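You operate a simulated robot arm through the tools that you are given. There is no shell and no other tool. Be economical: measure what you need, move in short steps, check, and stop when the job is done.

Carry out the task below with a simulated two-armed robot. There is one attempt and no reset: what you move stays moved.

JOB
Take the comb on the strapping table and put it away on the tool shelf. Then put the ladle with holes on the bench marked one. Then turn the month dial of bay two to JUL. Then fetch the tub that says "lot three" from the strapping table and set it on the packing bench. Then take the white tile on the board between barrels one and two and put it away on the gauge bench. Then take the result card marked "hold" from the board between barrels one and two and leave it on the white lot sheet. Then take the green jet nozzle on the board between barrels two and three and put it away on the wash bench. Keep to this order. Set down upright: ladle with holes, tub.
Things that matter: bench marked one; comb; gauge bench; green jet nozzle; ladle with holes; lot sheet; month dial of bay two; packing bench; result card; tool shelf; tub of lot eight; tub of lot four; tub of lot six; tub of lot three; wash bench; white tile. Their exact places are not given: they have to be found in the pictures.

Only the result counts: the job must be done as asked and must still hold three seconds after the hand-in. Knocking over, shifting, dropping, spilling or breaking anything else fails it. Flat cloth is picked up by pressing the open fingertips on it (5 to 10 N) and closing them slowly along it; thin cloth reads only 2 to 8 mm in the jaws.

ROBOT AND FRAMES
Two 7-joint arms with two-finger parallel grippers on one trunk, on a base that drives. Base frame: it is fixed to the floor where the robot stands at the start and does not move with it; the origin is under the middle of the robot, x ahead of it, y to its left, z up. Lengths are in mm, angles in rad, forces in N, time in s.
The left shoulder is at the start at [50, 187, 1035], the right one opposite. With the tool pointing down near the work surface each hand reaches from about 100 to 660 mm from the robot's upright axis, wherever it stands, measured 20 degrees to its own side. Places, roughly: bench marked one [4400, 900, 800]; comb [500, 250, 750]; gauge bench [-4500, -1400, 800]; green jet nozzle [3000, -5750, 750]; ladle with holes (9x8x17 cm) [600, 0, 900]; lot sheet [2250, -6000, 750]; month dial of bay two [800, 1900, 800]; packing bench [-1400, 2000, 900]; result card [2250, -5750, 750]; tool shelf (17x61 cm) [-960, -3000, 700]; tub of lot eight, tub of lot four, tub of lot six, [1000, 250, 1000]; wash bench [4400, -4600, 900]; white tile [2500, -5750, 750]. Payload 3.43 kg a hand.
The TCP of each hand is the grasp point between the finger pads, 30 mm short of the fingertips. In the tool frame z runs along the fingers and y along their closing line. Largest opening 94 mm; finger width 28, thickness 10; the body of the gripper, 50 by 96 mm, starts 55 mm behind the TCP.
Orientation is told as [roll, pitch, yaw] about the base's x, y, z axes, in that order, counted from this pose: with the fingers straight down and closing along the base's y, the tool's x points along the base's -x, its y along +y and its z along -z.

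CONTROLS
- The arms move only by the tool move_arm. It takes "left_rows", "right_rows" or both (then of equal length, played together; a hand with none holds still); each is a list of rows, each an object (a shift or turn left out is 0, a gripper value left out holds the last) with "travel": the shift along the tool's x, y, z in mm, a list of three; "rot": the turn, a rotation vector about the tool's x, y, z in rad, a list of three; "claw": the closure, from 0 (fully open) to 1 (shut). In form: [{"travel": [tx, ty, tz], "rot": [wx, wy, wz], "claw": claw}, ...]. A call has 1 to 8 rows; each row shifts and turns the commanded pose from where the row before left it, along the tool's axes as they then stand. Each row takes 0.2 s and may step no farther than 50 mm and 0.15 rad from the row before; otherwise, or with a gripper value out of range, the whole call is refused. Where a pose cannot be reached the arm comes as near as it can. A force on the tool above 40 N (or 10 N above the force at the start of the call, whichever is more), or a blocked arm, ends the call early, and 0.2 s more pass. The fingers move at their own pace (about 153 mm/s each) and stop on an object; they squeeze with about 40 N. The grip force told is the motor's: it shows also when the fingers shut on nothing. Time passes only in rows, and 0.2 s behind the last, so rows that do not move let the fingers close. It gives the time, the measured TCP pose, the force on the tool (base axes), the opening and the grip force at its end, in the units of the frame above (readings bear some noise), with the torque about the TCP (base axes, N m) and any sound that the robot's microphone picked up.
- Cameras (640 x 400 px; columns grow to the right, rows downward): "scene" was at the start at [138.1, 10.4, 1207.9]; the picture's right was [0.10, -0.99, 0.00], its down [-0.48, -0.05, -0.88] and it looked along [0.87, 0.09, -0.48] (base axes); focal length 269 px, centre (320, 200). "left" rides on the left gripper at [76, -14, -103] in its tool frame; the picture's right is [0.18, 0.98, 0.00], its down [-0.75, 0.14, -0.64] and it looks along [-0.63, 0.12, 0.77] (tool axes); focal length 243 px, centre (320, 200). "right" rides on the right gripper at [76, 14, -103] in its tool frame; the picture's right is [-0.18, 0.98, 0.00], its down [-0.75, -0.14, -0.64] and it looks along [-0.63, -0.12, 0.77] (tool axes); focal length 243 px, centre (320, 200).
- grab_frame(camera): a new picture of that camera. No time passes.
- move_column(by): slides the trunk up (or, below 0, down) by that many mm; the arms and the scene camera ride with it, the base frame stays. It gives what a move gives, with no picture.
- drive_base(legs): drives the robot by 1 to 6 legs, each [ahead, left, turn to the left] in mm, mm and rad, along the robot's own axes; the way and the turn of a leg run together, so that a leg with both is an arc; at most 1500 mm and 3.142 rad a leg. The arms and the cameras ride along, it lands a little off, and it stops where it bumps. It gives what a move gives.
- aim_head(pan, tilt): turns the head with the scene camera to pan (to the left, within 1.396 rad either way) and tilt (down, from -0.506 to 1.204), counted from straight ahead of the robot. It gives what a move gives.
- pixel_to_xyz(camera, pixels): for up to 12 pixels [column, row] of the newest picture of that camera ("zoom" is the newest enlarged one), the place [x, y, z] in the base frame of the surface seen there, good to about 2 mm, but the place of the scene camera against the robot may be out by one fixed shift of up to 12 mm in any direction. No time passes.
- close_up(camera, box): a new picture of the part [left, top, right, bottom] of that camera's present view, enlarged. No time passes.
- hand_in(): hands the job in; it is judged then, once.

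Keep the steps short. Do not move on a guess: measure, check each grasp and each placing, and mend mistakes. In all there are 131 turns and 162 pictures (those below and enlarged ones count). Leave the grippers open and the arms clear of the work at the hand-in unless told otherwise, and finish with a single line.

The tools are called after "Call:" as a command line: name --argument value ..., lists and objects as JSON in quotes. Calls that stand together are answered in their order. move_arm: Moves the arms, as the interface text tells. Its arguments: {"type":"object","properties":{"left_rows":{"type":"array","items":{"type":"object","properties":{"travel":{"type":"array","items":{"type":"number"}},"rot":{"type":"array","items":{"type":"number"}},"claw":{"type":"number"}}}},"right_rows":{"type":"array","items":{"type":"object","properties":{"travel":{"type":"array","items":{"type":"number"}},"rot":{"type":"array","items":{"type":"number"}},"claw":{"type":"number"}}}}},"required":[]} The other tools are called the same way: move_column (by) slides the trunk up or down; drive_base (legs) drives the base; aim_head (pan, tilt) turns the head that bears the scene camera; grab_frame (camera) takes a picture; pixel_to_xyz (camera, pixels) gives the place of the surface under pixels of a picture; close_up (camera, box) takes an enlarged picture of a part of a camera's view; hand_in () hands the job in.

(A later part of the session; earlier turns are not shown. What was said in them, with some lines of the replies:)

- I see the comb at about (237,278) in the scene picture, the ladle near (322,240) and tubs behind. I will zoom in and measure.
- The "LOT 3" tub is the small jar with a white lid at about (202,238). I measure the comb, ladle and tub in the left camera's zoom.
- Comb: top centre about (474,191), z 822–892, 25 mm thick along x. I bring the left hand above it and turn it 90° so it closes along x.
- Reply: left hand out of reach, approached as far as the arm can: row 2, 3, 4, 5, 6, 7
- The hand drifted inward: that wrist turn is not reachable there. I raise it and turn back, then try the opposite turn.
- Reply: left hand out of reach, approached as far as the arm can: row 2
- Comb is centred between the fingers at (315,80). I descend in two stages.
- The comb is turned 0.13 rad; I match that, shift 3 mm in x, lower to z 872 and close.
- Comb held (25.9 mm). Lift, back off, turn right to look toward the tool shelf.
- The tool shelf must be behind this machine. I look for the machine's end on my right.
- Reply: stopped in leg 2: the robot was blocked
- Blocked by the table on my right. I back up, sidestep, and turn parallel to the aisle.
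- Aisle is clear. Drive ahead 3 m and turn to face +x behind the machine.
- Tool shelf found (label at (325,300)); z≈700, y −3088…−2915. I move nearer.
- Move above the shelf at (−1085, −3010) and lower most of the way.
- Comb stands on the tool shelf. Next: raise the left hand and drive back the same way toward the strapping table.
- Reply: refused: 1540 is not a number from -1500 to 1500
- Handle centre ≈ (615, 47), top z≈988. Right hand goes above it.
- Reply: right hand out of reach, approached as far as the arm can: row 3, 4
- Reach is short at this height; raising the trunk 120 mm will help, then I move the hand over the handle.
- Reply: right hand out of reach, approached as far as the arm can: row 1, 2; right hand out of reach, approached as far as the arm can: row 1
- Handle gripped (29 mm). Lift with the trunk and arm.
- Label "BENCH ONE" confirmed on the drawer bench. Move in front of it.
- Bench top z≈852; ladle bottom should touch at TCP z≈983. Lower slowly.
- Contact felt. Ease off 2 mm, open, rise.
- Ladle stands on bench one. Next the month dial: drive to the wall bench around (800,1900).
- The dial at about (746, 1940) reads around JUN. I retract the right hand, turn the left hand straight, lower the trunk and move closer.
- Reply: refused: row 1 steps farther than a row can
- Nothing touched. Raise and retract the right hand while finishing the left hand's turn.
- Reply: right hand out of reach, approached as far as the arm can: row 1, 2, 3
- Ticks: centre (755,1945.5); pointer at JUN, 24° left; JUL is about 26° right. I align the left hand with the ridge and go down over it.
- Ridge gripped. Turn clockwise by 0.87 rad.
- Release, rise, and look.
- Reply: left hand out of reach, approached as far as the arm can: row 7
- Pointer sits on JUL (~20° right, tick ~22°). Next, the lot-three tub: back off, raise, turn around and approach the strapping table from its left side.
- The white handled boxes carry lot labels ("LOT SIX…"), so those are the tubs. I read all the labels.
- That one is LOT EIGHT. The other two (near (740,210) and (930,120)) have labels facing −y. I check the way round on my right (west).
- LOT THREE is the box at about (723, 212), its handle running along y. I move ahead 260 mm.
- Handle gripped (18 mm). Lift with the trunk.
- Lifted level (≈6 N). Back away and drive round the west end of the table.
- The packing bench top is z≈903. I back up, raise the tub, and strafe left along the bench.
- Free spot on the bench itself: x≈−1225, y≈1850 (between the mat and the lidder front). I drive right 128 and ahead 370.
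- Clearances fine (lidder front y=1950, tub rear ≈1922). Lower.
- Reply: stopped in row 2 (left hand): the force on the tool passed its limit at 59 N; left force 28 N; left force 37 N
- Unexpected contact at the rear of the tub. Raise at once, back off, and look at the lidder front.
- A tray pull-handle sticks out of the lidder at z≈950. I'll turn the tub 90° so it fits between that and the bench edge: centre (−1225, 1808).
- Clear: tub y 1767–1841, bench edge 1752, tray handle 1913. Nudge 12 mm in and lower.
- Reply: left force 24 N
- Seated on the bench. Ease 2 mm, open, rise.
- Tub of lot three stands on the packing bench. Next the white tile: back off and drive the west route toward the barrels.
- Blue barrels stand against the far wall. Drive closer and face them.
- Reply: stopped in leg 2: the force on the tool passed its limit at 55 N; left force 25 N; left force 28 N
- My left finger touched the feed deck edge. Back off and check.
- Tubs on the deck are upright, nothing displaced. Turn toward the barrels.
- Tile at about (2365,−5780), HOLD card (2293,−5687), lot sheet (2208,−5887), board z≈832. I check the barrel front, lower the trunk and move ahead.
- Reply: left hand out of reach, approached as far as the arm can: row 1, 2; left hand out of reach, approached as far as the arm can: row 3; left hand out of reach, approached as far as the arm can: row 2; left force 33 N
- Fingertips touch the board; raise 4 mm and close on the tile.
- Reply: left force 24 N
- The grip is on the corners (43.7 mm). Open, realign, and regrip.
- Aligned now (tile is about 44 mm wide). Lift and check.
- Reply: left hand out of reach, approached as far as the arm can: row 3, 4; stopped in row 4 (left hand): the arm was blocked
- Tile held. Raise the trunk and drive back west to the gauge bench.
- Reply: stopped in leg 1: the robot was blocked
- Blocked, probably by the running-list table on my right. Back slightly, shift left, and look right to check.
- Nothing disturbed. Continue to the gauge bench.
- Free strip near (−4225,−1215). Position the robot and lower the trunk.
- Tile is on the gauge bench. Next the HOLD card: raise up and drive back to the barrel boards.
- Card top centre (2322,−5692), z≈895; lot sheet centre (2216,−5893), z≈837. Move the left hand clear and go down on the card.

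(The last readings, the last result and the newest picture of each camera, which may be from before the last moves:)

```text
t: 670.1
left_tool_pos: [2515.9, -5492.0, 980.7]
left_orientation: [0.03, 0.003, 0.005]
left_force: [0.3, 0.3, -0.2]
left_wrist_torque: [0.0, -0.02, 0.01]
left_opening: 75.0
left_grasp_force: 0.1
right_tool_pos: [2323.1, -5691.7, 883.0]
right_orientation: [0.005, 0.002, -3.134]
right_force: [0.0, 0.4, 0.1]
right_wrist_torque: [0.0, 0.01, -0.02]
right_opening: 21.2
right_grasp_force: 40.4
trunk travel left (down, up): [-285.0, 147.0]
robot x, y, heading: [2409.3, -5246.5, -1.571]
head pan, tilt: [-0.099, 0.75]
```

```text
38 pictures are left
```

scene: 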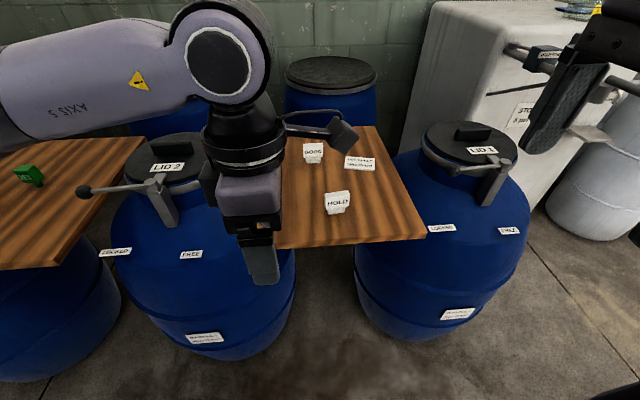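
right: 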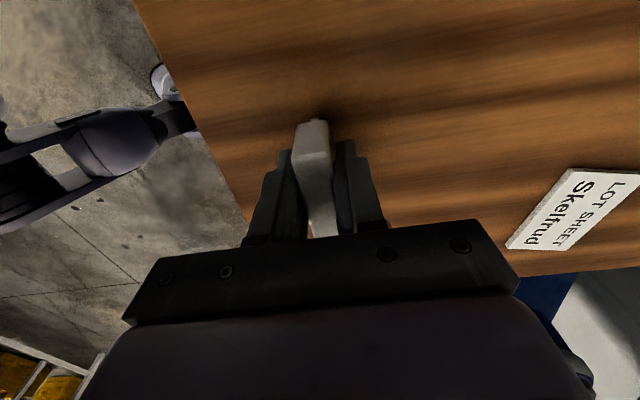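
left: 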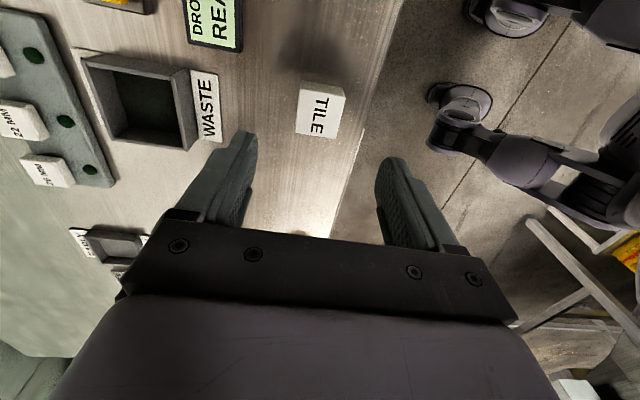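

Card gripped. Lift 40 mm, move over the sheet (x first, then y).

Call:
move_arm --right_rows '[{"travel": [0, 0, -40]}, {"travel": [-36, 0, 0]}, {"travel": [-36, 0, 0]}, {"travel": [-35, 0, 0]}, {"travel": [0, 40, 0]}, {"travel": [0, 40, 0]}, {"travel": [0, 40, 0]}]'

Call:
drive_base --legs '[[25, 0, 0]]'

Call:
move_arm --right_rows '[{"travel": [0, 25, 0]}, {"travel": [0, 25, 0]}]'

Call:
grab_frame --camera "right"

```text
t: 671.7
left_tool_pos: [2515.2, -5493.3, 981.4]
left_orientation: [0.031, 0.002, 0.006]
left_force: [-0.7, 0.9, 0.3]
left_wrist_torque: [-0.01, 0.0, -0.03]
left_opening: 75.3
left_grasp_force: 0.1
right_tool_pos: [2218.2, -5811.9, 922.5]
right_orientation: [0.003, -0.001, -3.131]
right_force: [-0.2, 0.0, -0.2]
right_wrist_torque: [0.02, -0.02, 0.01]
right_opening: 21.1
right_grasp_force: 40.3
trunk travel left (down, up): [-285.0, 147.0]
robot x, y, heading: [2409.6, -5247.5, -1.568]
head pan, tilt: [-0.099, 0.75]
```

```text
t: 672.5
left_tool_pos: [2514.9, -5517.6, 980.7]
left_orientation: [0.032, 0.005, 0.007]
left_force: [-0.7, 0.5, -0.3]
left_wrist_torque: [-0.01, -0.02, -0.02]
left_opening: 75.1
left_grasp_force: 0.0
right_tool_pos: [2215.5, -5838.1, 922.8]
right_orientation: [0.003, 0.001, -3.135]
right_force: [-0.2, 0.8, -0.5]
right_wrist_torque: [0.01, 0.01, -0.04]
right_opening: 21.2
right_grasp_force: 40.1
trunk travel left (down, up): [-285.0, 147.0]
robot x, y, heading: [2408.0, -5269.5, -1.562]
head pan, tilt: [-0.099, 0.75]
```

```text
t: 673.1
left_tool_pos: [2515.6, -5517.8, 981.7]
left_orientation: [0.031, 0.003, 0.005]
left_force: [-0.2, -0.8, -0.5]
left_wrist_torque: [0.02, 0.05, 0.01]
left_opening: 75.3
left_grasp_force: 0.0
right_tool_pos: [2217.5, -5887.6, 923.6]
right_orientation: [0.004, 0.002, -3.134]
right_force: [-0.1, 0.8, 0.1]
right_wrist_torque: [0.01, 0.02, 0.02]
right_opening: 21.3
right_grasp_force: 39.7
trunk travel left (down, up): [-285.0, 147.0]
robot x, y, heading: [2410.8, -5271.3, -1.566]
head pan, tilt: [-0.099, 0.75]
```

```text
37 pictures are left
```

right: 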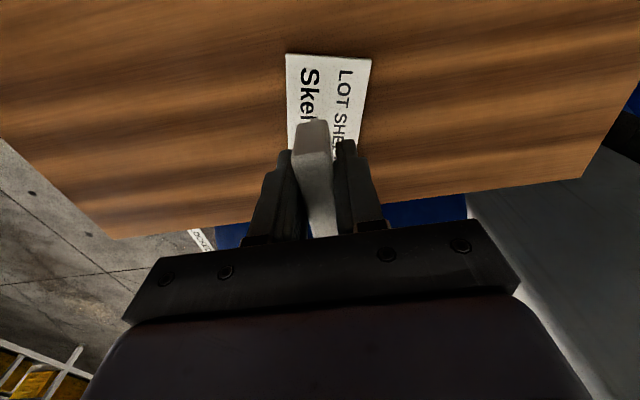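

Call:
move_arm --right_rows '[{"travel": [0, 0, 20]}, {"travel": [0, 0, 9]}, {"travel": [0, 0, 3]}, {}]'

Call:
move_arm --right_rows '[{"travel": [0, 0, 1.5]}, {}]'

Call:
move_arm --right_rows '[{"travel": [0, 0, 1.5]}, {}]'

Call:
grab_frame --camera "right"

```text
t: 674.1
left_tool_pos: [2515.1, -5517.1, 979.7]
left_orientation: [0.032, 0.003, 0.005]
left_force: [-0.4, 0.1, -0.2]
left_wrist_torque: [0.02, 0.03, 0.0]
left_opening: 75.1
left_grasp_force: 0.0
right_tool_pos: [2216.5, -5886.4, 891.7]
right_orientation: [0.004, 0.001, -3.134]
right_force: [0.1, 0.1, 0.3]
right_wrist_torque: [-0.01, 0.01, -0.02]
right_opening: 21.0
right_grasp_force: 40.0
trunk travel left (down, up): [-285.0, 147.0]
robot x, y, heading: [2407.9, -5267.5, -1.567]
head pan, tilt: [-0.099, 0.75]
```

```text
t: 674.7
left_tool_pos: [2516.5, -5517.0, 980.3]
left_orientation: [0.032, 0.005, 0.005]
left_force: [0.2, -0.9, 0.6]
left_wrist_torque: [0.01, 0.0, -0.04]
left_opening: 75.4
left_grasp_force: 0.1
right_tool_pos: [2217.4, -5887.7, 891.0]
right_orientation: [0.002, 0.002, -3.135]
right_force: [-0.1, -0.4, 0.0]
right_wrist_torque: [0.02, 0.01, -0.01]
right_opening: 21.1
right_grasp_force: 40.2
trunk travel left (down, up): [-285.0, 147.0]
robot x, y, heading: [2411.1, -5271.4, -1.567]
head pan, tilt: [-0.099, 0.75]
```

```text
t: 675.3
left_tool_pos: [2514.3, -5517.3, 980.8]
left_orientation: [0.03, 0.004, 0.005]
left_force: [0.3, -0.3, -0.3]
left_wrist_torque: [0.0, 0.0, 0.02]
left_opening: 75.4
left_grasp_force: 0.0
right_tool_pos: [2216.8, -5888.0, 889.1]
right_orientation: [0.005, 0.002, -3.134]
right_force: [-1.0, -0.3, 2.0]
right_wrist_torque: [-0.01, -0.01, 0.03]
right_opening: 21.1
right_grasp_force: 40.1
trunk travel left (down, up): [-285.0, 147.0]
robot x, y, heading: [2409.0, -5271.0, -1.563]
head pan, tilt: [-0.099, 0.75]
```

```text
36 pictures are left
```

right: 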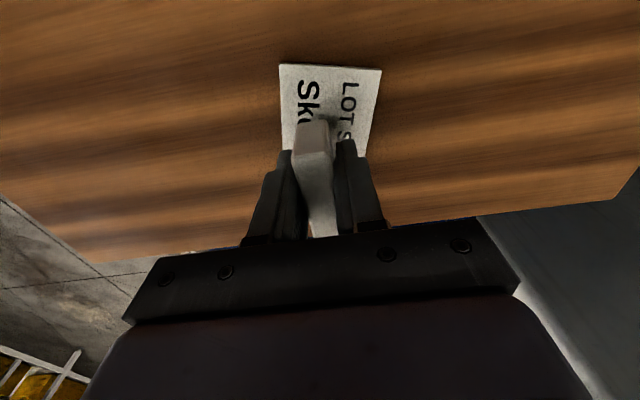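

Call:
move_arm --right_rows '[{"travel": [0, 0, 1.5]}, {}]'

Call:
move_arm --right_rows '[{"claw": 0.85}, {"claw": 0.7}, {"claw": 0.5}, {"travel": [0, 0, -30]}, {"travel": [0, 0, -40]}, {"travel": [0, -20, -40]}]'

Call:
grab_frame --camera "right"

Call:
grab_frame --camera "scene"

```text
t: 675.9
left_tool_pos: [2515.6, -5517.0, 981.4]
left_orientation: [0.031, 0.003, 0.005]
left_force: [-0.1, -1.3, 0.4]
left_wrist_torque: [0.03, -0.02, 0.01]
left_opening: 75.2
left_grasp_force: 0.0
right_tool_pos: [2217.7, -5887.2, 888.5]
right_orientation: [0.006, 0.003, -3.136]
right_force: [-1.7, 0.4, 10.8]
right_wrist_torque: [0.01, 0.05, 0.01]
right_opening: 21.3
right_grasp_force: 40.1
trunk travel left (down, up): [-285.0, 147.0]
robot x, y, heading: [2410.4, -5271.2, -1.561]
head pan, tilt: [-0.099, 0.75]
```

```text
t: 677.3
left_tool_pos: [2514.8, -5516.9, 981.3]
left_orientation: [0.029, 0.002, 0.005]
left_force: [-0.1, 0.7, 0.1]
left_wrist_torque: [0.0, 0.0, 0.0]
left_opening: 75.0
left_grasp_force: 0.0
right_tool_pos: [2216.1, -5867.0, 998.2]
right_orientation: [0.002, 0.001, -3.134]
right_force: [-0.1, -1.2, 0.0]
right_wrist_torque: [-0.03, -0.01, 0.02]
right_opening: 46.8
right_grasp_force: 0.1
trunk travel left (down, up): [-285.0, 147.0]
robot x, y, heading: [2408.8, -5271.1, -1.566]
head pan, tilt: [-0.099, 0.75]
```

```text
35 pictures are left
```

right: 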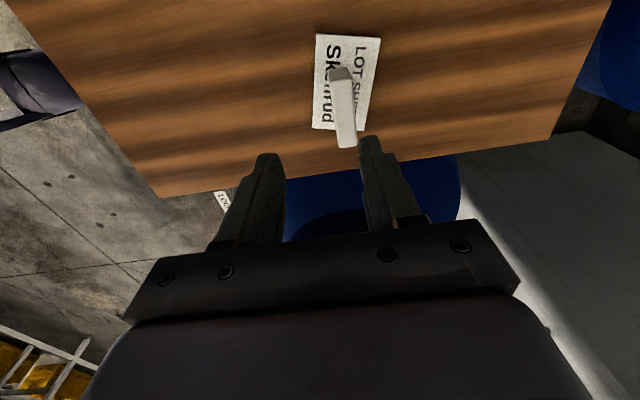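

```text
34 pictures are left
```

scene: 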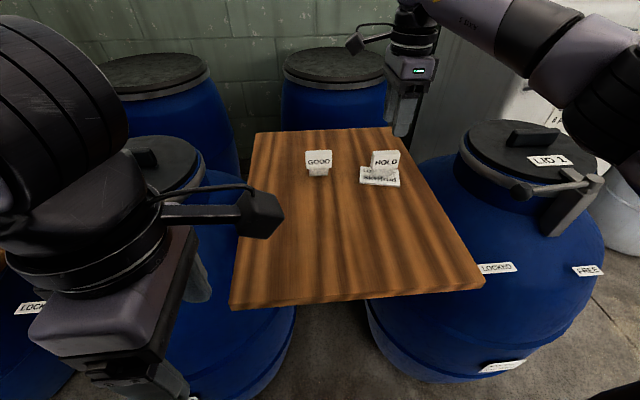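

Call:
close_up --camera "scene" --box '[330, 130, 430, 200]'

Call:
move_column --by 90

Call:
drive_base --legs '[[-300, 0, 0], [0, 450, 0]]'

Call:
aim_head --pan 0.2 --tilt 0.65

Call:
grab_frame --camera "scene"

```text
5.71 times, centred on (380, 165) of scene
```

zoom: 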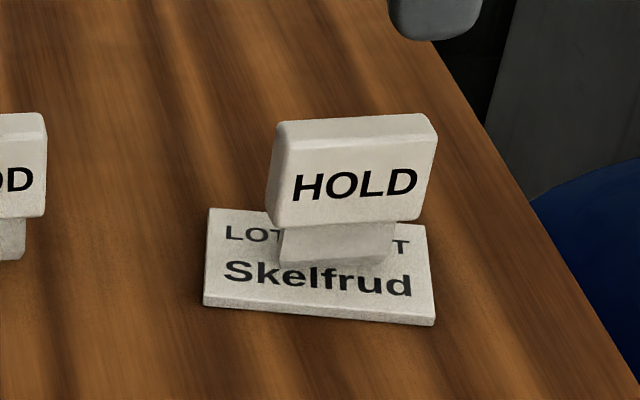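

```text
t: 678.5
left_tool_pos: [2515.6, -5517.8, 1071.3]
left_orientation: [0.032, 0.005, 0.004]
left_force: [0.2, -0.2, 0.0]
left_wrist_torque: [0.0, 0.0, -0.01]
left_opening: 75.2
left_grasp_force: 0.0
right_tool_pos: [2216.3, -5867.0, 1086.2]
right_orientation: [0.003, 0.003, -3.133]
right_force: [-0.2, -0.4, 0.5]
right_wrist_torque: [-0.01, -0.01, -0.01]
right_opening: 46.9
right_grasp_force: 0.0
trunk travel left (down, up): [-375.0, 57.0]
robot x, y, heading: [2410.1, -5267.7, -1.57]
head pan, tilt: [-0.099, 0.75]
```

```text
t: 684.7
left_tool_pos: [2968.1, -5215.7, 1069.8]
left_orientation: [0.03, 0.004, 0.002]
left_force: [-0.2, 0.4, -0.9]
left_wrist_torque: [0.0, -0.01, -0.03]
left_opening: 75.1
left_grasp_force: 0.0
right_tool_pos: [2668.4, -5563.8, 1087.4]
right_orientation: [0.003, 0.002, -3.137]
right_force: [-0.9, -0.2, 0.7]
right_wrist_torque: [-0.01, -0.02, 0.01]
right_opening: 47.2
right_grasp_force: 0.1
trunk travel left (down, up): [-375.0, 57.0]
robot x, y, heading: [2864.2, -4966.0, -1.57]
head pan, tilt: [-0.099, 0.75]
```

```text
t: 685.5
left_tool_pos: [2967.9, -5215.2, 1070.5]
left_orientation: [0.031, 0.004, 0.002]
left_force: [0.3, 0.1, -1.1]
left_wrist_torque: [-0.03, -0.03, 0.0]
left_opening: 75.0
left_grasp_force: 0.1
right_tool_pos: [2668.3, -5563.9, 1087.2]
right_orientation: [0.003, 0.001, -3.139]
right_force: [-0.2, -0.7, 0.6]
right_wrist_torque: [0.0, 0.01, 0.0]
right_opening: 46.8
right_grasp_force: 0.0
trunk travel left (down, up): [-375.0, 57.0]
robot x, y, heading: [2860.0, -4967.8, -1.566]
head pan, tilt: [0.201, 0.649]
```

```text
32 pictures are left
```

scene: 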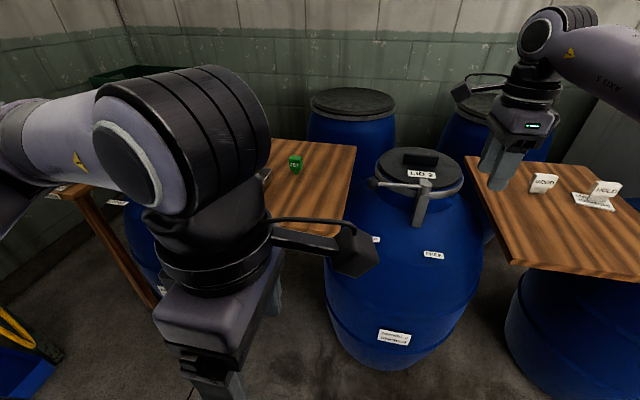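

The HOLD card stands well on the sheet. Now the green jet nozzle at (296,164).

Call:
pixel_to_xyz --camera "scene" --pixels '[[296, 157], [296, 170], [292, 164], [301, 164], [310, 200], [345, 200], [330, 150], [310, 232]]'

Call:
close_up --camera "scene" --box '[255, 130, 375, 205]'

Call:
drive_base --legs '[[0, 200, 0]]'

Call:
aim_head --pan -0.1 --tilt 0.65

Call:
grab_frame --camera "scene"

```text
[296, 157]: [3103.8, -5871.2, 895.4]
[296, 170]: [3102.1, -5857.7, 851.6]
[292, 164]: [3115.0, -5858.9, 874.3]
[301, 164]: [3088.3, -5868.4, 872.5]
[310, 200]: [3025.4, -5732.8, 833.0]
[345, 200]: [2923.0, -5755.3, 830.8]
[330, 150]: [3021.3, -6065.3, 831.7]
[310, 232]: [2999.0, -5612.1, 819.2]
```

```text
5.33 times, centred on (315, 168) of scene
```

zoom: 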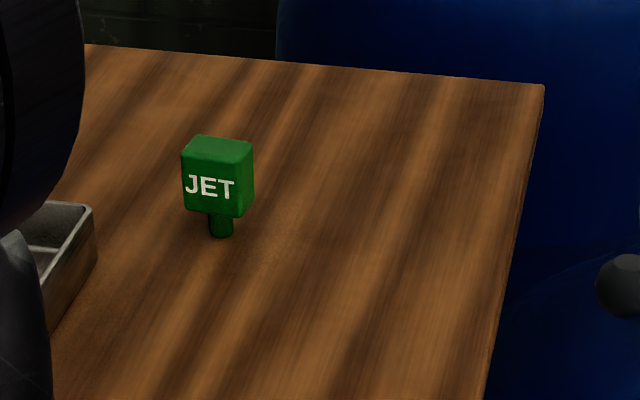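

```text
t: 687.9
left_tool_pos: [3166.2, -5215.2, 1071.0]
left_orientation: [0.028, 0.003, 0.003]
left_force: [0.3, -0.2, -0.5]
left_wrist_torque: [0.01, 0.02, 0.03]
left_opening: 75.2
left_grasp_force: 0.0
right_tool_pos: [2866.1, -5563.2, 1087.1]
right_orientation: [0.003, 0.002, -3.138]
right_force: [1.3, 1.1, 0.8]
right_wrist_torque: [0.04, -0.01, 0.03]
right_opening: 47.0
right_grasp_force: 0.1
trunk travel left (down, up): [-375.0, 57.0]
robot x, y, heading: [3064.0, -4968.8, -1.57]
head pan, tilt: [0.201, 0.649]
```

```text
t: 688.7
left_tool_pos: [3165.6, -5215.9, 1070.4]
left_orientation: [0.031, 0.003, 0.004]
left_force: [-0.1, -0.8, -0.5]
left_wrist_torque: [-0.03, -0.03, 0.0]
left_opening: 75.4
left_grasp_force: 0.0
right_tool_pos: [2865.9, -5564.3, 1087.6]
right_orientation: [0.005, 0.001, -3.139]
right_force: [0.2, -0.1, -0.7]
right_wrist_torque: [0.01, -0.01, -0.03]
right_opening: 47.1
right_grasp_force: 0.1
trunk travel left (down, up): [-375.0, 57.0]
robot x, y, heading: [3065.0, -4966.9, -1.567]
head pan, tilt: [-0.099, 0.649]
```

```text
30 pictures are left
```

scene: 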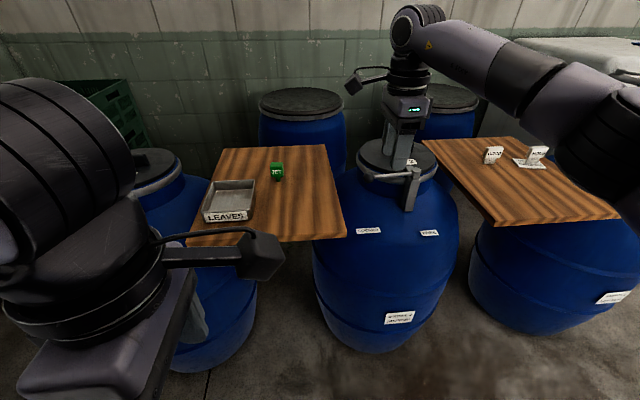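

Call:
move_column --by -90

Call:
drive_base --legs '[[0, 140, 0], [245, 0, 0], [40, 0, 0]]'

Call:
move_arm --right_rows '[{"travel": [35, 0, 0], "claw": 0}, {"travel": [35, 0, 0]}, {}]'

Call:
grab_frame --camera "right"

```text
t: 689.9
left_tool_pos: [3165.8, -5214.7, 980.6]
left_orientation: [0.029, 0.002, 0.002]
left_force: [0.0, 0.0, 0.2]
left_wrist_torque: [0.05, 0.01, 0.02]
left_opening: 75.1
left_grasp_force: 0.1
right_tool_pos: [2866.2, -5562.8, 997.2]
right_orientation: [0.003, 0.002, -3.137]
right_force: [0.4, 0.1, 0.8]
right_wrist_torque: [-0.01, -0.01, 0.03]
right_opening: 47.1
right_grasp_force: 0.1
trunk travel left (down, up): [-285.0, 147.0]
robot x, y, heading: [3058.8, -4969.6, -1.566]
head pan, tilt: [-0.099, 0.649]
```

```text
t: 693.7
left_tool_pos: [3307.0, -5499.6, 979.0]
left_orientation: [0.032, 0.003, 0.002]
left_force: [-0.2, 1.2, 0.0]
left_wrist_torque: [0.0, -0.01, 0.02]
left_opening: 75.3
left_grasp_force: 0.0
right_tool_pos: [3007.5, -5847.4, 997.5]
right_orientation: [0.005, 0.001, -3.138]
right_force: [1.3, 0.1, 0.3]
right_wrist_torque: [0.02, 0.0, -0.02]
right_opening: 46.8
right_grasp_force: 0.1
trunk travel left (down, up): [-285.0, 147.0]
robot x, y, heading: [3204.7, -5255.4, -1.563]
head pan, tilt: [-0.099, 0.649]
```

```text
t: 694.5
left_tool_pos: [3306.9, -5498.6, 980.8]
left_orientation: [0.031, 0.003, 0.003]
left_force: [-0.4, -0.2, 0.4]
left_wrist_torque: [-0.02, 0.04, 0.0]
left_opening: 75.1
left_grasp_force: 0.0
right_tool_pos: [3078.0, -5847.8, 996.9]
right_orientation: [0.004, 0.003, -3.138]
right_force: [0.7, 0.3, 0.9]
right_wrist_torque: [0.02, -0.03, 0.0]
right_opening: 94.0
right_grasp_force: 0.1
trunk travel left (down, up): [-285.0, 147.0]
robot x, y, heading: [3203.4, -5247.5, -1.568]
head pan, tilt: [-0.099, 0.649]
```

```text
29 pictures are left
```

right: 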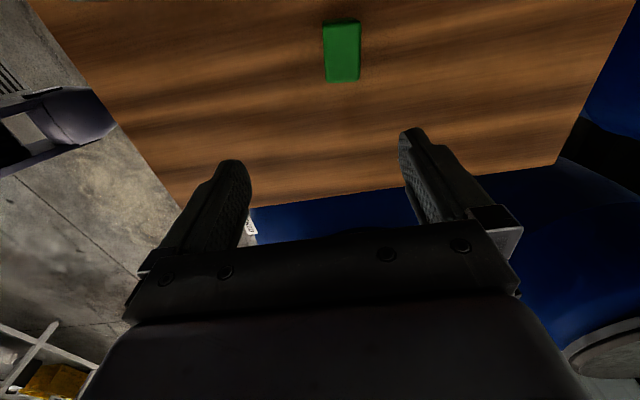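

Call:
pixel_to_xyz --camera "right" --pixels '[[327, 28], [356, 26], [356, 75], [330, 78], [342, 50]]'

```text
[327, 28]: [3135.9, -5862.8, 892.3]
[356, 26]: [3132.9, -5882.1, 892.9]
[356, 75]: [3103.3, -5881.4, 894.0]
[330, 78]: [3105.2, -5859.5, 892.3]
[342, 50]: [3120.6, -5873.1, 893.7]
```

Call:
drive_base --legs '[[20, 0, 0]]'

Call:
move_arm --right_rows '[{"travel": [0, 0, 35], "claw": 0.4}, {"travel": [41, 0, 0]}, {"travel": [0, 5, 0]}, {}]'

Call:
grab_frame --camera "right"

```text
t: 695.3
left_tool_pos: [3307.3, -5519.1, 980.1]
left_orientation: [0.032, 0.003, 0.002]
left_force: [0.2, 0.6, -0.9]
left_wrist_torque: [-0.03, 0.0, 0.03]
left_opening: 75.2
left_grasp_force: 0.1
right_tool_pos: [3077.5, -5866.5, 997.1]
right_orientation: [0.004, 0.002, -3.14]
right_force: [0.2, -0.3, 0.4]
right_wrist_torque: [0.04, 0.03, 0.02]
right_opening: 94.3
right_grasp_force: 0.0
trunk travel left (down, up): [-285.0, 147.0]
robot x, y, heading: [3203.1, -5271.6, -1.57]
head pan, tilt: [-0.099, 0.649]
```

```text
t: 696.3
left_tool_pos: [3307.6, -5517.8, 980.3]
left_orientation: [0.032, 0.004, 0.002]
left_force: [-0.5, -0.3, -0.5]
left_wrist_torque: [0.01, -0.04, -0.02]
left_opening: 75.4
left_grasp_force: 0.1
right_tool_pos: [3119.0, -5871.4, 962.2]
right_orientation: [0.008, 0.002, -3.14]
right_force: [0.5, 0.1, 0.3]
right_wrist_torque: [0.03, 0.03, -0.03]
right_opening: 56.3
right_grasp_force: 0.0
trunk travel left (down, up): [-285.0, 147.0]
robot x, y, heading: [3204.8, -5272.5, -1.568]
head pan, tilt: [-0.099, 0.649]
```

```text
28 pictures are left
```

right: 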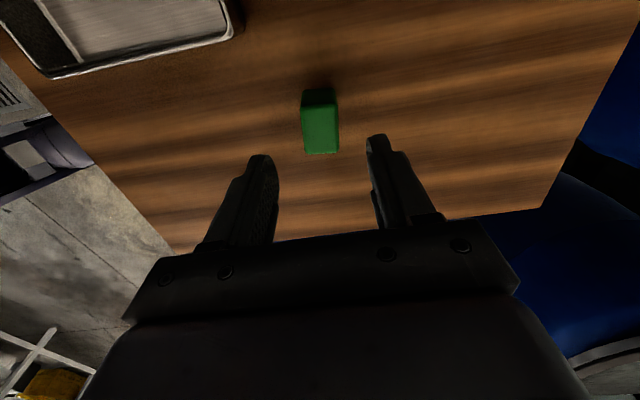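

Call:
move_arm --right_rows '[{"travel": [0, 0, 45]}, {"travel": [0, 0, 42]}, {"claw": 0.8}, {"claw": 1}, {"claw": 1}, {}]'

Call:
grab_frame --camera "right"

```text
t: 697.7
left_tool_pos: [3306.9, -5518.7, 980.3]
left_orientation: [0.03, 0.004, 0.002]
left_force: [0.1, 0.3, 0.6]
left_wrist_torque: [-0.02, 0.01, -0.01]
left_opening: 75.4
left_grasp_force: 0.1
right_tool_pos: [3118.2, -5871.9, 875.8]
right_orientation: [0.001, 0.001, -3.14]
right_force: [-0.2, 0.0, 0.0]
right_wrist_torque: [0.0, 0.0, -0.04]
right_opening: 31.2
right_grasp_force: 39.9
trunk travel left (down, up): [-285.0, 147.0]
robot x, y, heading: [3200.4, -5272.4, -1.57]
head pan, tilt: [-0.099, 0.649]
```

```text
27 pictures are left
```

right: 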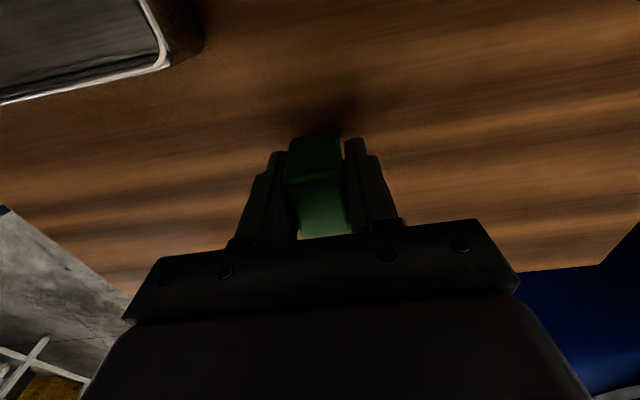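

Nozzle gripped. Lift, back off, and turn toward the wash bench.

Call:
move_arm --right_rows '[{"travel": [0, 0, -30]}, {"travel": [0, 0, -30]}]'

Call:
move_column --by 100

Call:
drive_base --legs '[[-500, 0, 0], [0, 0, 1.57]]'

Call:
aim_head --pan 0.1 --tilt 0.4

Call:
grab_frame --camera "scene"

Call:
pixel_to_xyz --camera "scene" --pixels '[[320, 150], [320, 180], [320, 200], [320, 220], [250, 180], [380, 180], [380, 200], [320, 260], [300, 210], [350, 190]]'

```text
t: 698.3
left_tool_pos: [3307.0, -5517.8, 981.5]
left_orientation: [0.03, 0.002, 0.002]
left_force: [-0.4, -0.8, 0.0]
left_wrist_torque: [-0.01, 0.0, 0.01]
left_opening: 75.3
left_grasp_force: 0.0
right_tool_pos: [3118.4, -5871.8, 934.8]
right_orientation: [0.003, 0.001, -3.14]
right_force: [0.2, 0.1, 0.0]
right_wrist_torque: [0.01, 0.03, 0.01]
right_opening: 31.4
right_grasp_force: 40.0
trunk travel left (down, up): [-285.0, 147.0]
robot x, y, heading: [3206.1, -5269.8, -1.572]
head pan, tilt: [-0.099, 0.649]
```

```text
t: 699.6
left_tool_pos: [3307.6, -5518.3, 1080.9]
left_orientation: [0.03, 0.004, 0.001]
left_force: [0.3, -0.2, -0.7]
left_wrist_torque: [0.01, 0.02, -0.03]
left_opening: 74.9
left_grasp_force: 0.0
right_tool_pos: [3118.2, -5871.0, 1035.7]
right_orientation: [0.003, 0.002, -3.137]
right_force: [0.3, -0.3, -0.8]
right_wrist_torque: [0.0, -0.01, 0.0]
right_opening: 31.2
right_grasp_force: 40.6
trunk travel left (down, up): [-385.0, 47.0]
robot x, y, heading: [3202.1, -5270.0, -1.566]
head pan, tilt: [-0.099, 0.649]
```

```text
t: 706.4
left_tool_pos: [3446.0, -4668.3, 1080.3]
left_orientation: [0.029, 0.003, 1.58]
left_force: [0.8, -0.2, 0.1]
left_wrist_torque: [0.0, 0.0, -0.03]
left_opening: 75.3
left_grasp_force: 0.1
right_tool_pos: [3801.1, -4854.2, 1035.7]
right_orientation: [0.004, 0.002, -1.557]
right_force: [0.8, -0.8, -0.2]
right_wrist_torque: [0.03, 0.02, 0.0]
right_opening: 31.2
right_grasp_force: 39.6
trunk travel left (down, up): [-385.0, 47.0]
robot x, y, heading: [3201.2, -4775.4, 0.009]
head pan, tilt: [-0.099, 0.649]
```

```text
t: 707.1
left_tool_pos: [3447.0, -4668.2, 1080.1]
left_orientation: [0.03, 0.005, 1.581]
left_force: [0.7, 0.5, 0.5]
left_wrist_torque: [-0.03, -0.01, 0.02]
left_opening: 75.4
left_grasp_force: 0.1
right_tool_pos: [3802.5, -4853.3, 1034.9]
right_orientation: [0.003, 0.002, -1.558]
right_force: [0.4, -0.3, -0.4]
right_wrist_torque: [0.01, -0.02, 0.01]
right_opening: 31.3
right_grasp_force: 39.6
trunk travel left (down, up): [-385.0, 47.0]
robot x, y, heading: [3199.8, -4774.0, 0.003]
head pan, tilt: [0.099, 0.4]
```

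```text
26 pictures are left
```

scene: 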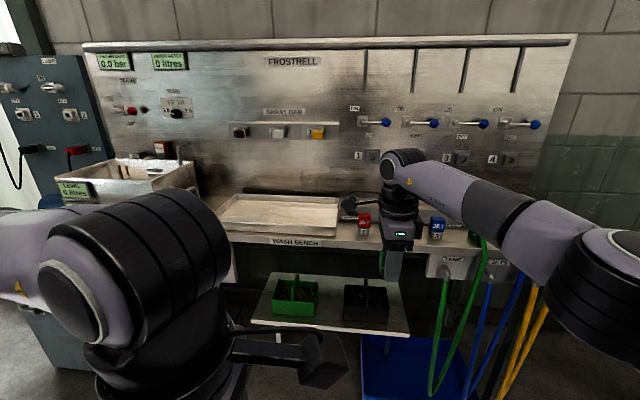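

```text
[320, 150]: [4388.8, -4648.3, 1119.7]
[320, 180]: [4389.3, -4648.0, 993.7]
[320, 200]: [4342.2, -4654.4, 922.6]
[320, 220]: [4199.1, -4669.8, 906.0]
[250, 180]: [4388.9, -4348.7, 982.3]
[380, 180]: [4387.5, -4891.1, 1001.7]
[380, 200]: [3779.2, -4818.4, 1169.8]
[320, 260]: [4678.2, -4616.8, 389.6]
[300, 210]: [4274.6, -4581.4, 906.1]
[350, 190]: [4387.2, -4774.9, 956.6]
```

Call:
close_up --camera "scene" --box '[200, 180, 520, 300]'

Call:
pixel_to_xyz --camera "scene" --pixels '[[364, 220], [437, 225], [345, 230], [345, 215], [415, 240], [460, 240], [330, 235], [375, 242], [290, 235], [470, 225], [420, 245]]'

```text
2.00 times, centred on (360, 240) of scene
```

zoom: 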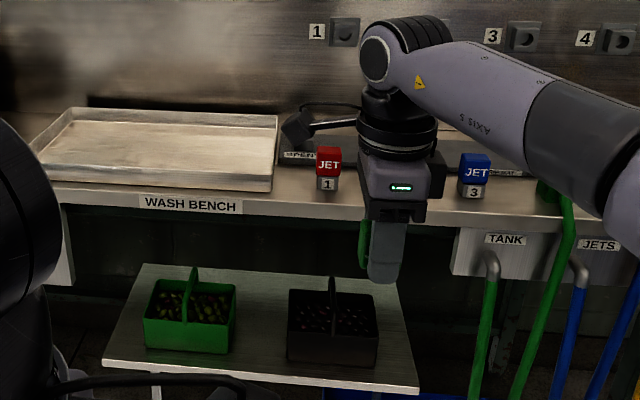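

```text
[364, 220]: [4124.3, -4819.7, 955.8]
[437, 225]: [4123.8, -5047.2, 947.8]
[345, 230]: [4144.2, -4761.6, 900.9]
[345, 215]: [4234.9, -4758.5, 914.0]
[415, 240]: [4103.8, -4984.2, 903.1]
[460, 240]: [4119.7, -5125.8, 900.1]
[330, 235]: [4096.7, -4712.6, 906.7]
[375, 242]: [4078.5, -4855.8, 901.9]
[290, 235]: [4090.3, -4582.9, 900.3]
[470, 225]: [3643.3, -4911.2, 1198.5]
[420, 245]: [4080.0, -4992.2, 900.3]
```

Call:
drive_base --legs '[[0, -20, 0], [240, 0, 0]]'

Call:
grab_frame --camera "right"

Call:
grab_frame --camera "scene"

```text
t: 709.4
left_tool_pos: [3686.4, -4685.9, 1080.0]
left_orientation: [0.032, 0.005, 1.583]
left_force: [0.2, -0.1, -0.1]
left_wrist_torque: [-0.03, 0.0, 0.0]
left_opening: 75.3
left_grasp_force: 0.0
right_tool_pos: [4042.3, -4871.8, 1035.1]
right_orientation: [0.003, 0.001, -1.559]
right_force: [-0.5, 0.1, -0.9]
right_wrist_torque: [0.0, 0.0, -0.01]
right_opening: 31.2
right_grasp_force: 40.1
trunk travel left (down, up): [-385.0, 47.0]
robot x, y, heading: [3438.7, -4792.1, 0.013]
head pan, tilt: [0.099, 0.4]
```

```text
24 pictures are left
```

right: 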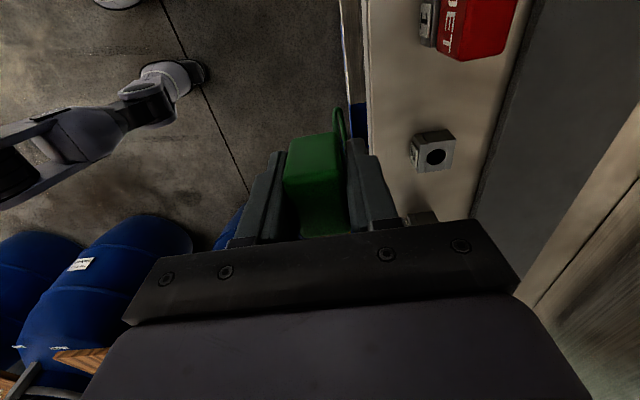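

```text
23 pictures are left
```

scene: 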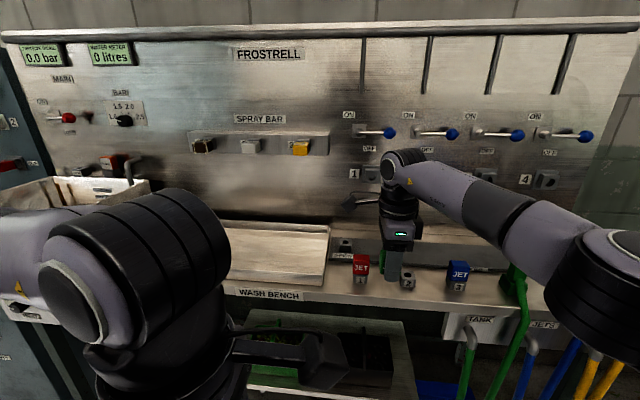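

Call:
pixel_to_xyz --camera "right" --pixels '[[432, 158], [420, 165], [450, 150], [415, 215], [480, 120], [400, 100], [368, 120], [420, 75], [500, 60], [470, 190]]'

Call:
pixel_to_xyz --camera "scene" --pixels '[[407, 285], [400, 300], [458, 285], [430, 290], [430, 300], [460, 255], [430, 270], [480, 295], [495, 280]]'

Call:
close_up --camera "scene" --box '[320, 220, 560, 330]'

```text
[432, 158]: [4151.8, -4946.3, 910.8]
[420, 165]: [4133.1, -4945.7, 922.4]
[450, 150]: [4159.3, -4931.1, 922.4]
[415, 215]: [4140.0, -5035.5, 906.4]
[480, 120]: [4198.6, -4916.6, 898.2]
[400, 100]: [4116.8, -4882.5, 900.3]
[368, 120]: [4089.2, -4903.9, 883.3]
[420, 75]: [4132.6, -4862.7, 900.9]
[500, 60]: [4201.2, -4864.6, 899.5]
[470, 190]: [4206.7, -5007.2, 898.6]
```

```text
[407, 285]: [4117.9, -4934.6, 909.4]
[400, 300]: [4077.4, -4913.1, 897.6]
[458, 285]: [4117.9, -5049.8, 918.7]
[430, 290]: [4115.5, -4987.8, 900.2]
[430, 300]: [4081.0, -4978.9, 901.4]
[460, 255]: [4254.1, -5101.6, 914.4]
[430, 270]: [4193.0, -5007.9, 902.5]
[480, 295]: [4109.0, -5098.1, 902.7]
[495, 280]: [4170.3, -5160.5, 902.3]
```

```text
2.67 times, centred on (440, 275) of scene
```

zoom: 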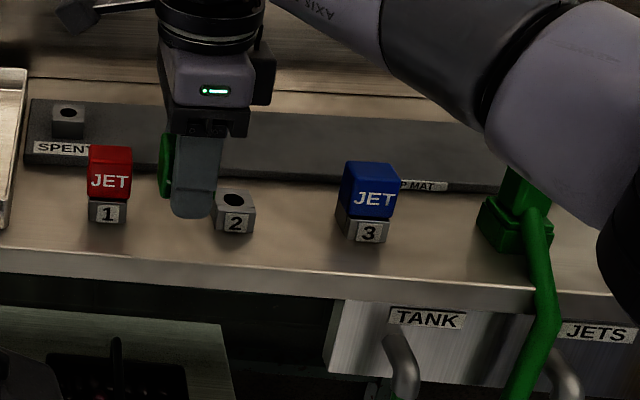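

Call:
pixel_to_xyz --camera "scene" --pixels '[[410, 390], [400, 350], [390, 370], [375, 390], [440, 390], [470, 380]]'

Call:
drive_base --legs '[[0, -122, -0.01]]'

Call:
grab_frame --camera "right"

```text
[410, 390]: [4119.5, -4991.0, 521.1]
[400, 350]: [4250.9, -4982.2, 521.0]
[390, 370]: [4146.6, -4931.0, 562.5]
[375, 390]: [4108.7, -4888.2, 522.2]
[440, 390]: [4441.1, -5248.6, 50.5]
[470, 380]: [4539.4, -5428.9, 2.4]
```

```text
t: 711.1
left_tool_pos: [3687.4, -4811.8, 1080.2]
left_orientation: [0.029, 0.004, 1.57]
left_force: [-0.1, 0.0, 0.2]
left_wrist_torque: [-0.05, 0.0, -0.02]
left_opening: 75.3
left_grasp_force: 0.2
right_tool_pos: [4040.6, -4999.9, 1036.0]
right_orientation: [0.004, 0.001, -1.567]
right_force: [0.1, 0.2, -0.9]
right_wrist_torque: [0.05, -0.03, 0.02]
right_opening: 31.2
right_grasp_force: 41.0
trunk travel left (down, up): [-385.0, 47.0]
robot x, y, heading: [3440.8, -4916.9, -0.002]
head pan, tilt: [0.099, 0.4]
```

```text
21 pictures are left
```

right: 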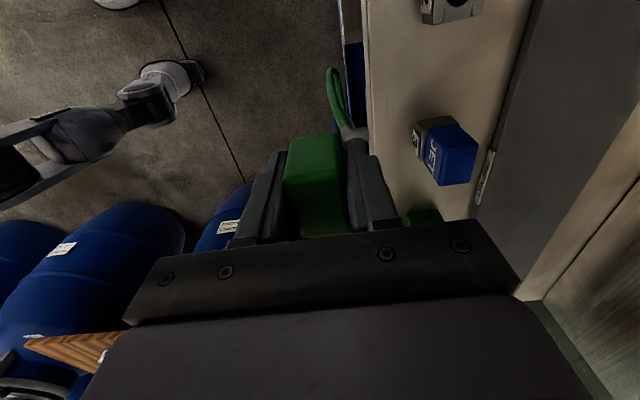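

Call:
pixel_to_xyz --camera "right" --pixels '[[455, 155], [430, 130], [445, 8], [335, 100], [420, 215], [400, 60], [366, 60]]'

Call:
drive_base --legs '[[95, 0, 0]]'

Call:
grab_frame --camera "right"

```text
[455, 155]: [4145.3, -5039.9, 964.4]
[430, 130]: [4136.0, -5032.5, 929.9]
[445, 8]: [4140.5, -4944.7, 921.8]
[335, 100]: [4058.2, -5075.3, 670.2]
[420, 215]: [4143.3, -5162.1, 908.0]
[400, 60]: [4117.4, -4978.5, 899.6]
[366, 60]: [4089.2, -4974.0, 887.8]
```

```text
t: 712.2
left_tool_pos: [3782.4, -4811.1, 1080.8]
left_orientation: [0.031, 0.004, 1.571]
left_force: [0.3, -0.1, 0.3]
left_wrist_torque: [0.01, 0.0, 0.01]
left_opening: 75.3
left_grasp_force: 0.0
right_tool_pos: [4136.3, -5001.3, 1035.2]
right_orientation: [0.004, 0.002, -1.57]
right_force: [0.8, 1.2, 0.0]
right_wrist_torque: [0.02, 0.05, -0.01]
right_opening: 31.3
right_grasp_force: 39.7
trunk travel left (down, up): [-385.0, 47.0]
robot x, y, heading: [3533.2, -4914.5, 0.002]
head pan, tilt: [0.099, 0.4]
```

```text
20 pictures are left
5 turns are left
```

right: 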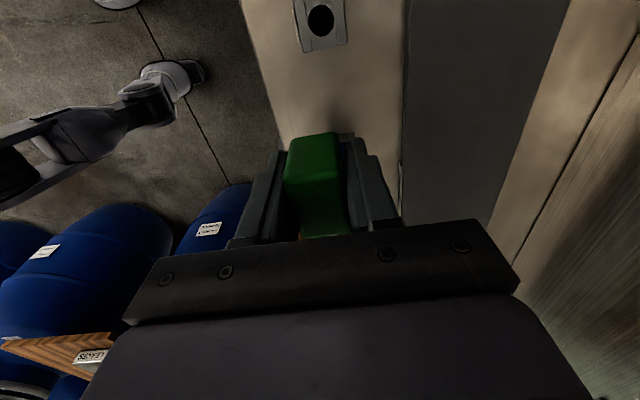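

Nozzle at y≈−5001; the gap between holder 2 and the blue jet centres at −4993. Shift 8 mm and lower to contact.

Call:
move_arm --right_rows '[{"travel": [8, 0, 0]}, {"travel": [0, 0, 40]}, {"travel": [0, 0, 30]}, {"travel": [0, 0, 13]}, {"travel": [0, 0, 4]}, {"travel": [0, 0, 3]}, {}]'

```text
t: 713.8
left_tool_pos: [3782.1, -4811.2, 1080.6]
left_orientation: [0.03, 0.004, 1.572]
left_force: [-0.4, -0.4, 0.7]
left_wrist_torque: [-0.03, 0.0, -0.01]
left_opening: 75.2
left_grasp_force: 0.0
right_tool_pos: [4135.1, -4992.1, 945.8]
right_orientation: [0.005, 0.003, -1.57]
right_force: [0.2, 0.3, 0.3]
right_wrist_torque: [0.02, -0.03, 0.0]
right_opening: 31.5
right_grasp_force: 39.9
trunk travel left (down, up): [-385.0, 47.0]
robot x, y, heading: [3534.6, -4915.6, 0.003]
head pan, tilt: [0.099, 0.4]
4 turns are left
```

Call:
move_arm --right_rows '[{"travel": [0, 0, 1.5]}, {"claw": 0.62}, {"claw": 0.5}, {"claw": 0.4}, {"travel": [0, 0, -30]}, {"travel": [0, 0, -45]}, {"travel": [0, 0, -45]}]'

Call:
grab_frame --camera "right"

```text
t: 715.4
left_tool_pos: [3781.5, -4810.3, 1082.2]
left_orientation: [0.029, 0.003, 1.572]
left_force: [-0.5, 0.6, 0.1]
left_wrist_torque: [0.01, -0.02, 0.0]
left_opening: 75.2
left_grasp_force: 0.1
right_tool_pos: [4133.4, -4992.7, 1064.6]
right_orientation: [0.003, 0.003, -1.565]
right_force: [0.6, 0.3, 0.4]
right_wrist_torque: [0.0, -0.01, 0.02]
right_opening: 56.5
right_grasp_force: 0.1
trunk travel left (down, up): [-385.0, 47.0]
robot x, y, heading: [3529.6, -4918.4, -0.002]
head pan, tilt: [0.099, 0.4]
```

```text
19 pictures are left
3 turns are left
```

right: 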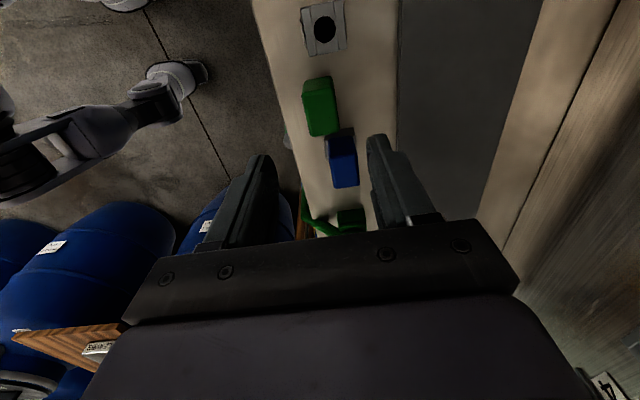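

The green nozzle stands on the bench between holder 2 and the blue jet. Open both grippers, back away, and take a last look.

Call:
move_arm --left_rows '[{"claw": 0}, {}]' --right_rows '[{"claw": 0}, {}]'

Call:
drive_base --legs '[[-350, 0, 0]]'

Call:
grab_frame --camera "scene"

Call:
close_up --camera "scene" --box '[340, 180, 560, 290]'

```text
t: 716.0
left_tool_pos: [3780.7, -4809.9, 1080.5]
left_orientation: [0.031, 0.002, 1.57]
left_force: [-0.6, 0.2, -0.6]
left_wrist_torque: [-0.01, -0.01, -0.01]
left_opening: 94.1
left_grasp_force: 0.0
right_tool_pos: [4134.3, -4992.6, 1063.9]
right_orientation: [0.005, 0.001, -1.568]
right_force: [-0.5, 0.1, -0.3]
right_wrist_torque: [-0.04, 0.0, 0.03]
right_opening: 94.3
right_grasp_force: 0.2
trunk travel left (down, up): [-385.0, 47.0]
robot x, y, heading: [3535.9, -4915.4, -0.0]
head pan, tilt: [0.099, 0.4]
```

```text
t: 718.3
left_tool_pos: [3432.4, -4811.3, 1080.5]
left_orientation: [0.03, 0.003, 1.569]
left_force: [-0.1, -0.6, -0.7]
left_wrist_torque: [-0.04, 0.05, 0.03]
left_opening: 93.8
left_grasp_force: 0.0
right_tool_pos: [3784.6, -4993.0, 1064.3]
right_orientation: [0.007, 0.003, -1.571]
right_force: [0.1, -0.1, -0.6]
right_wrist_torque: [0.0, 0.01, 0.01]
right_opening: 94.1
right_grasp_force: 0.1
trunk travel left (down, up): [-385.0, 47.0]
robot x, y, heading: [3186.7, -4913.5, 0.002]
head pan, tilt: [0.099, 0.4]
```

```text
18 pictures are left
```

scene: 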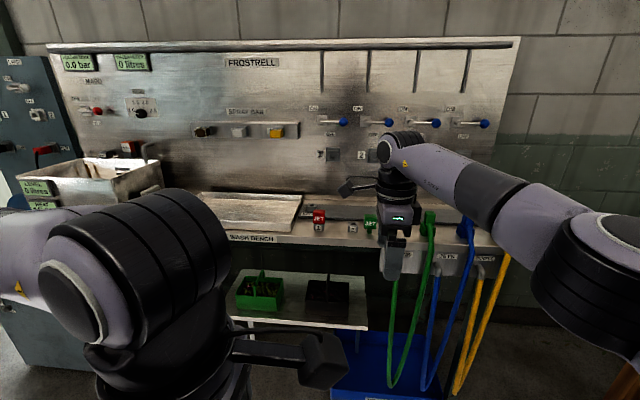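

```text
2.91 times, centred on (450, 235) of scene
2 turns are left
```

zoom: 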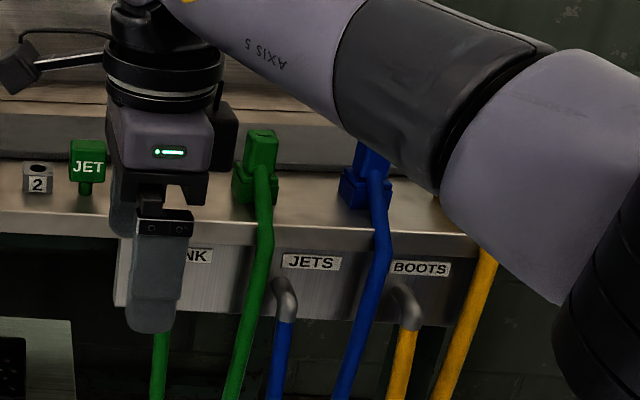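

The green jet nozzle stands upright on the wash bench beside holder 2, the grippers are open and the arms are clear, so I hand in.

Call:
hand_in

```text
The job is handed in.
```

All seven steps were done in the order given and the job is handed in; along the way the left finger pushed on the feed deck edge, the tub pressed on the lidder's tray handle and the base bumped tables twice, with nothing seen moved in the pictures afterwards.
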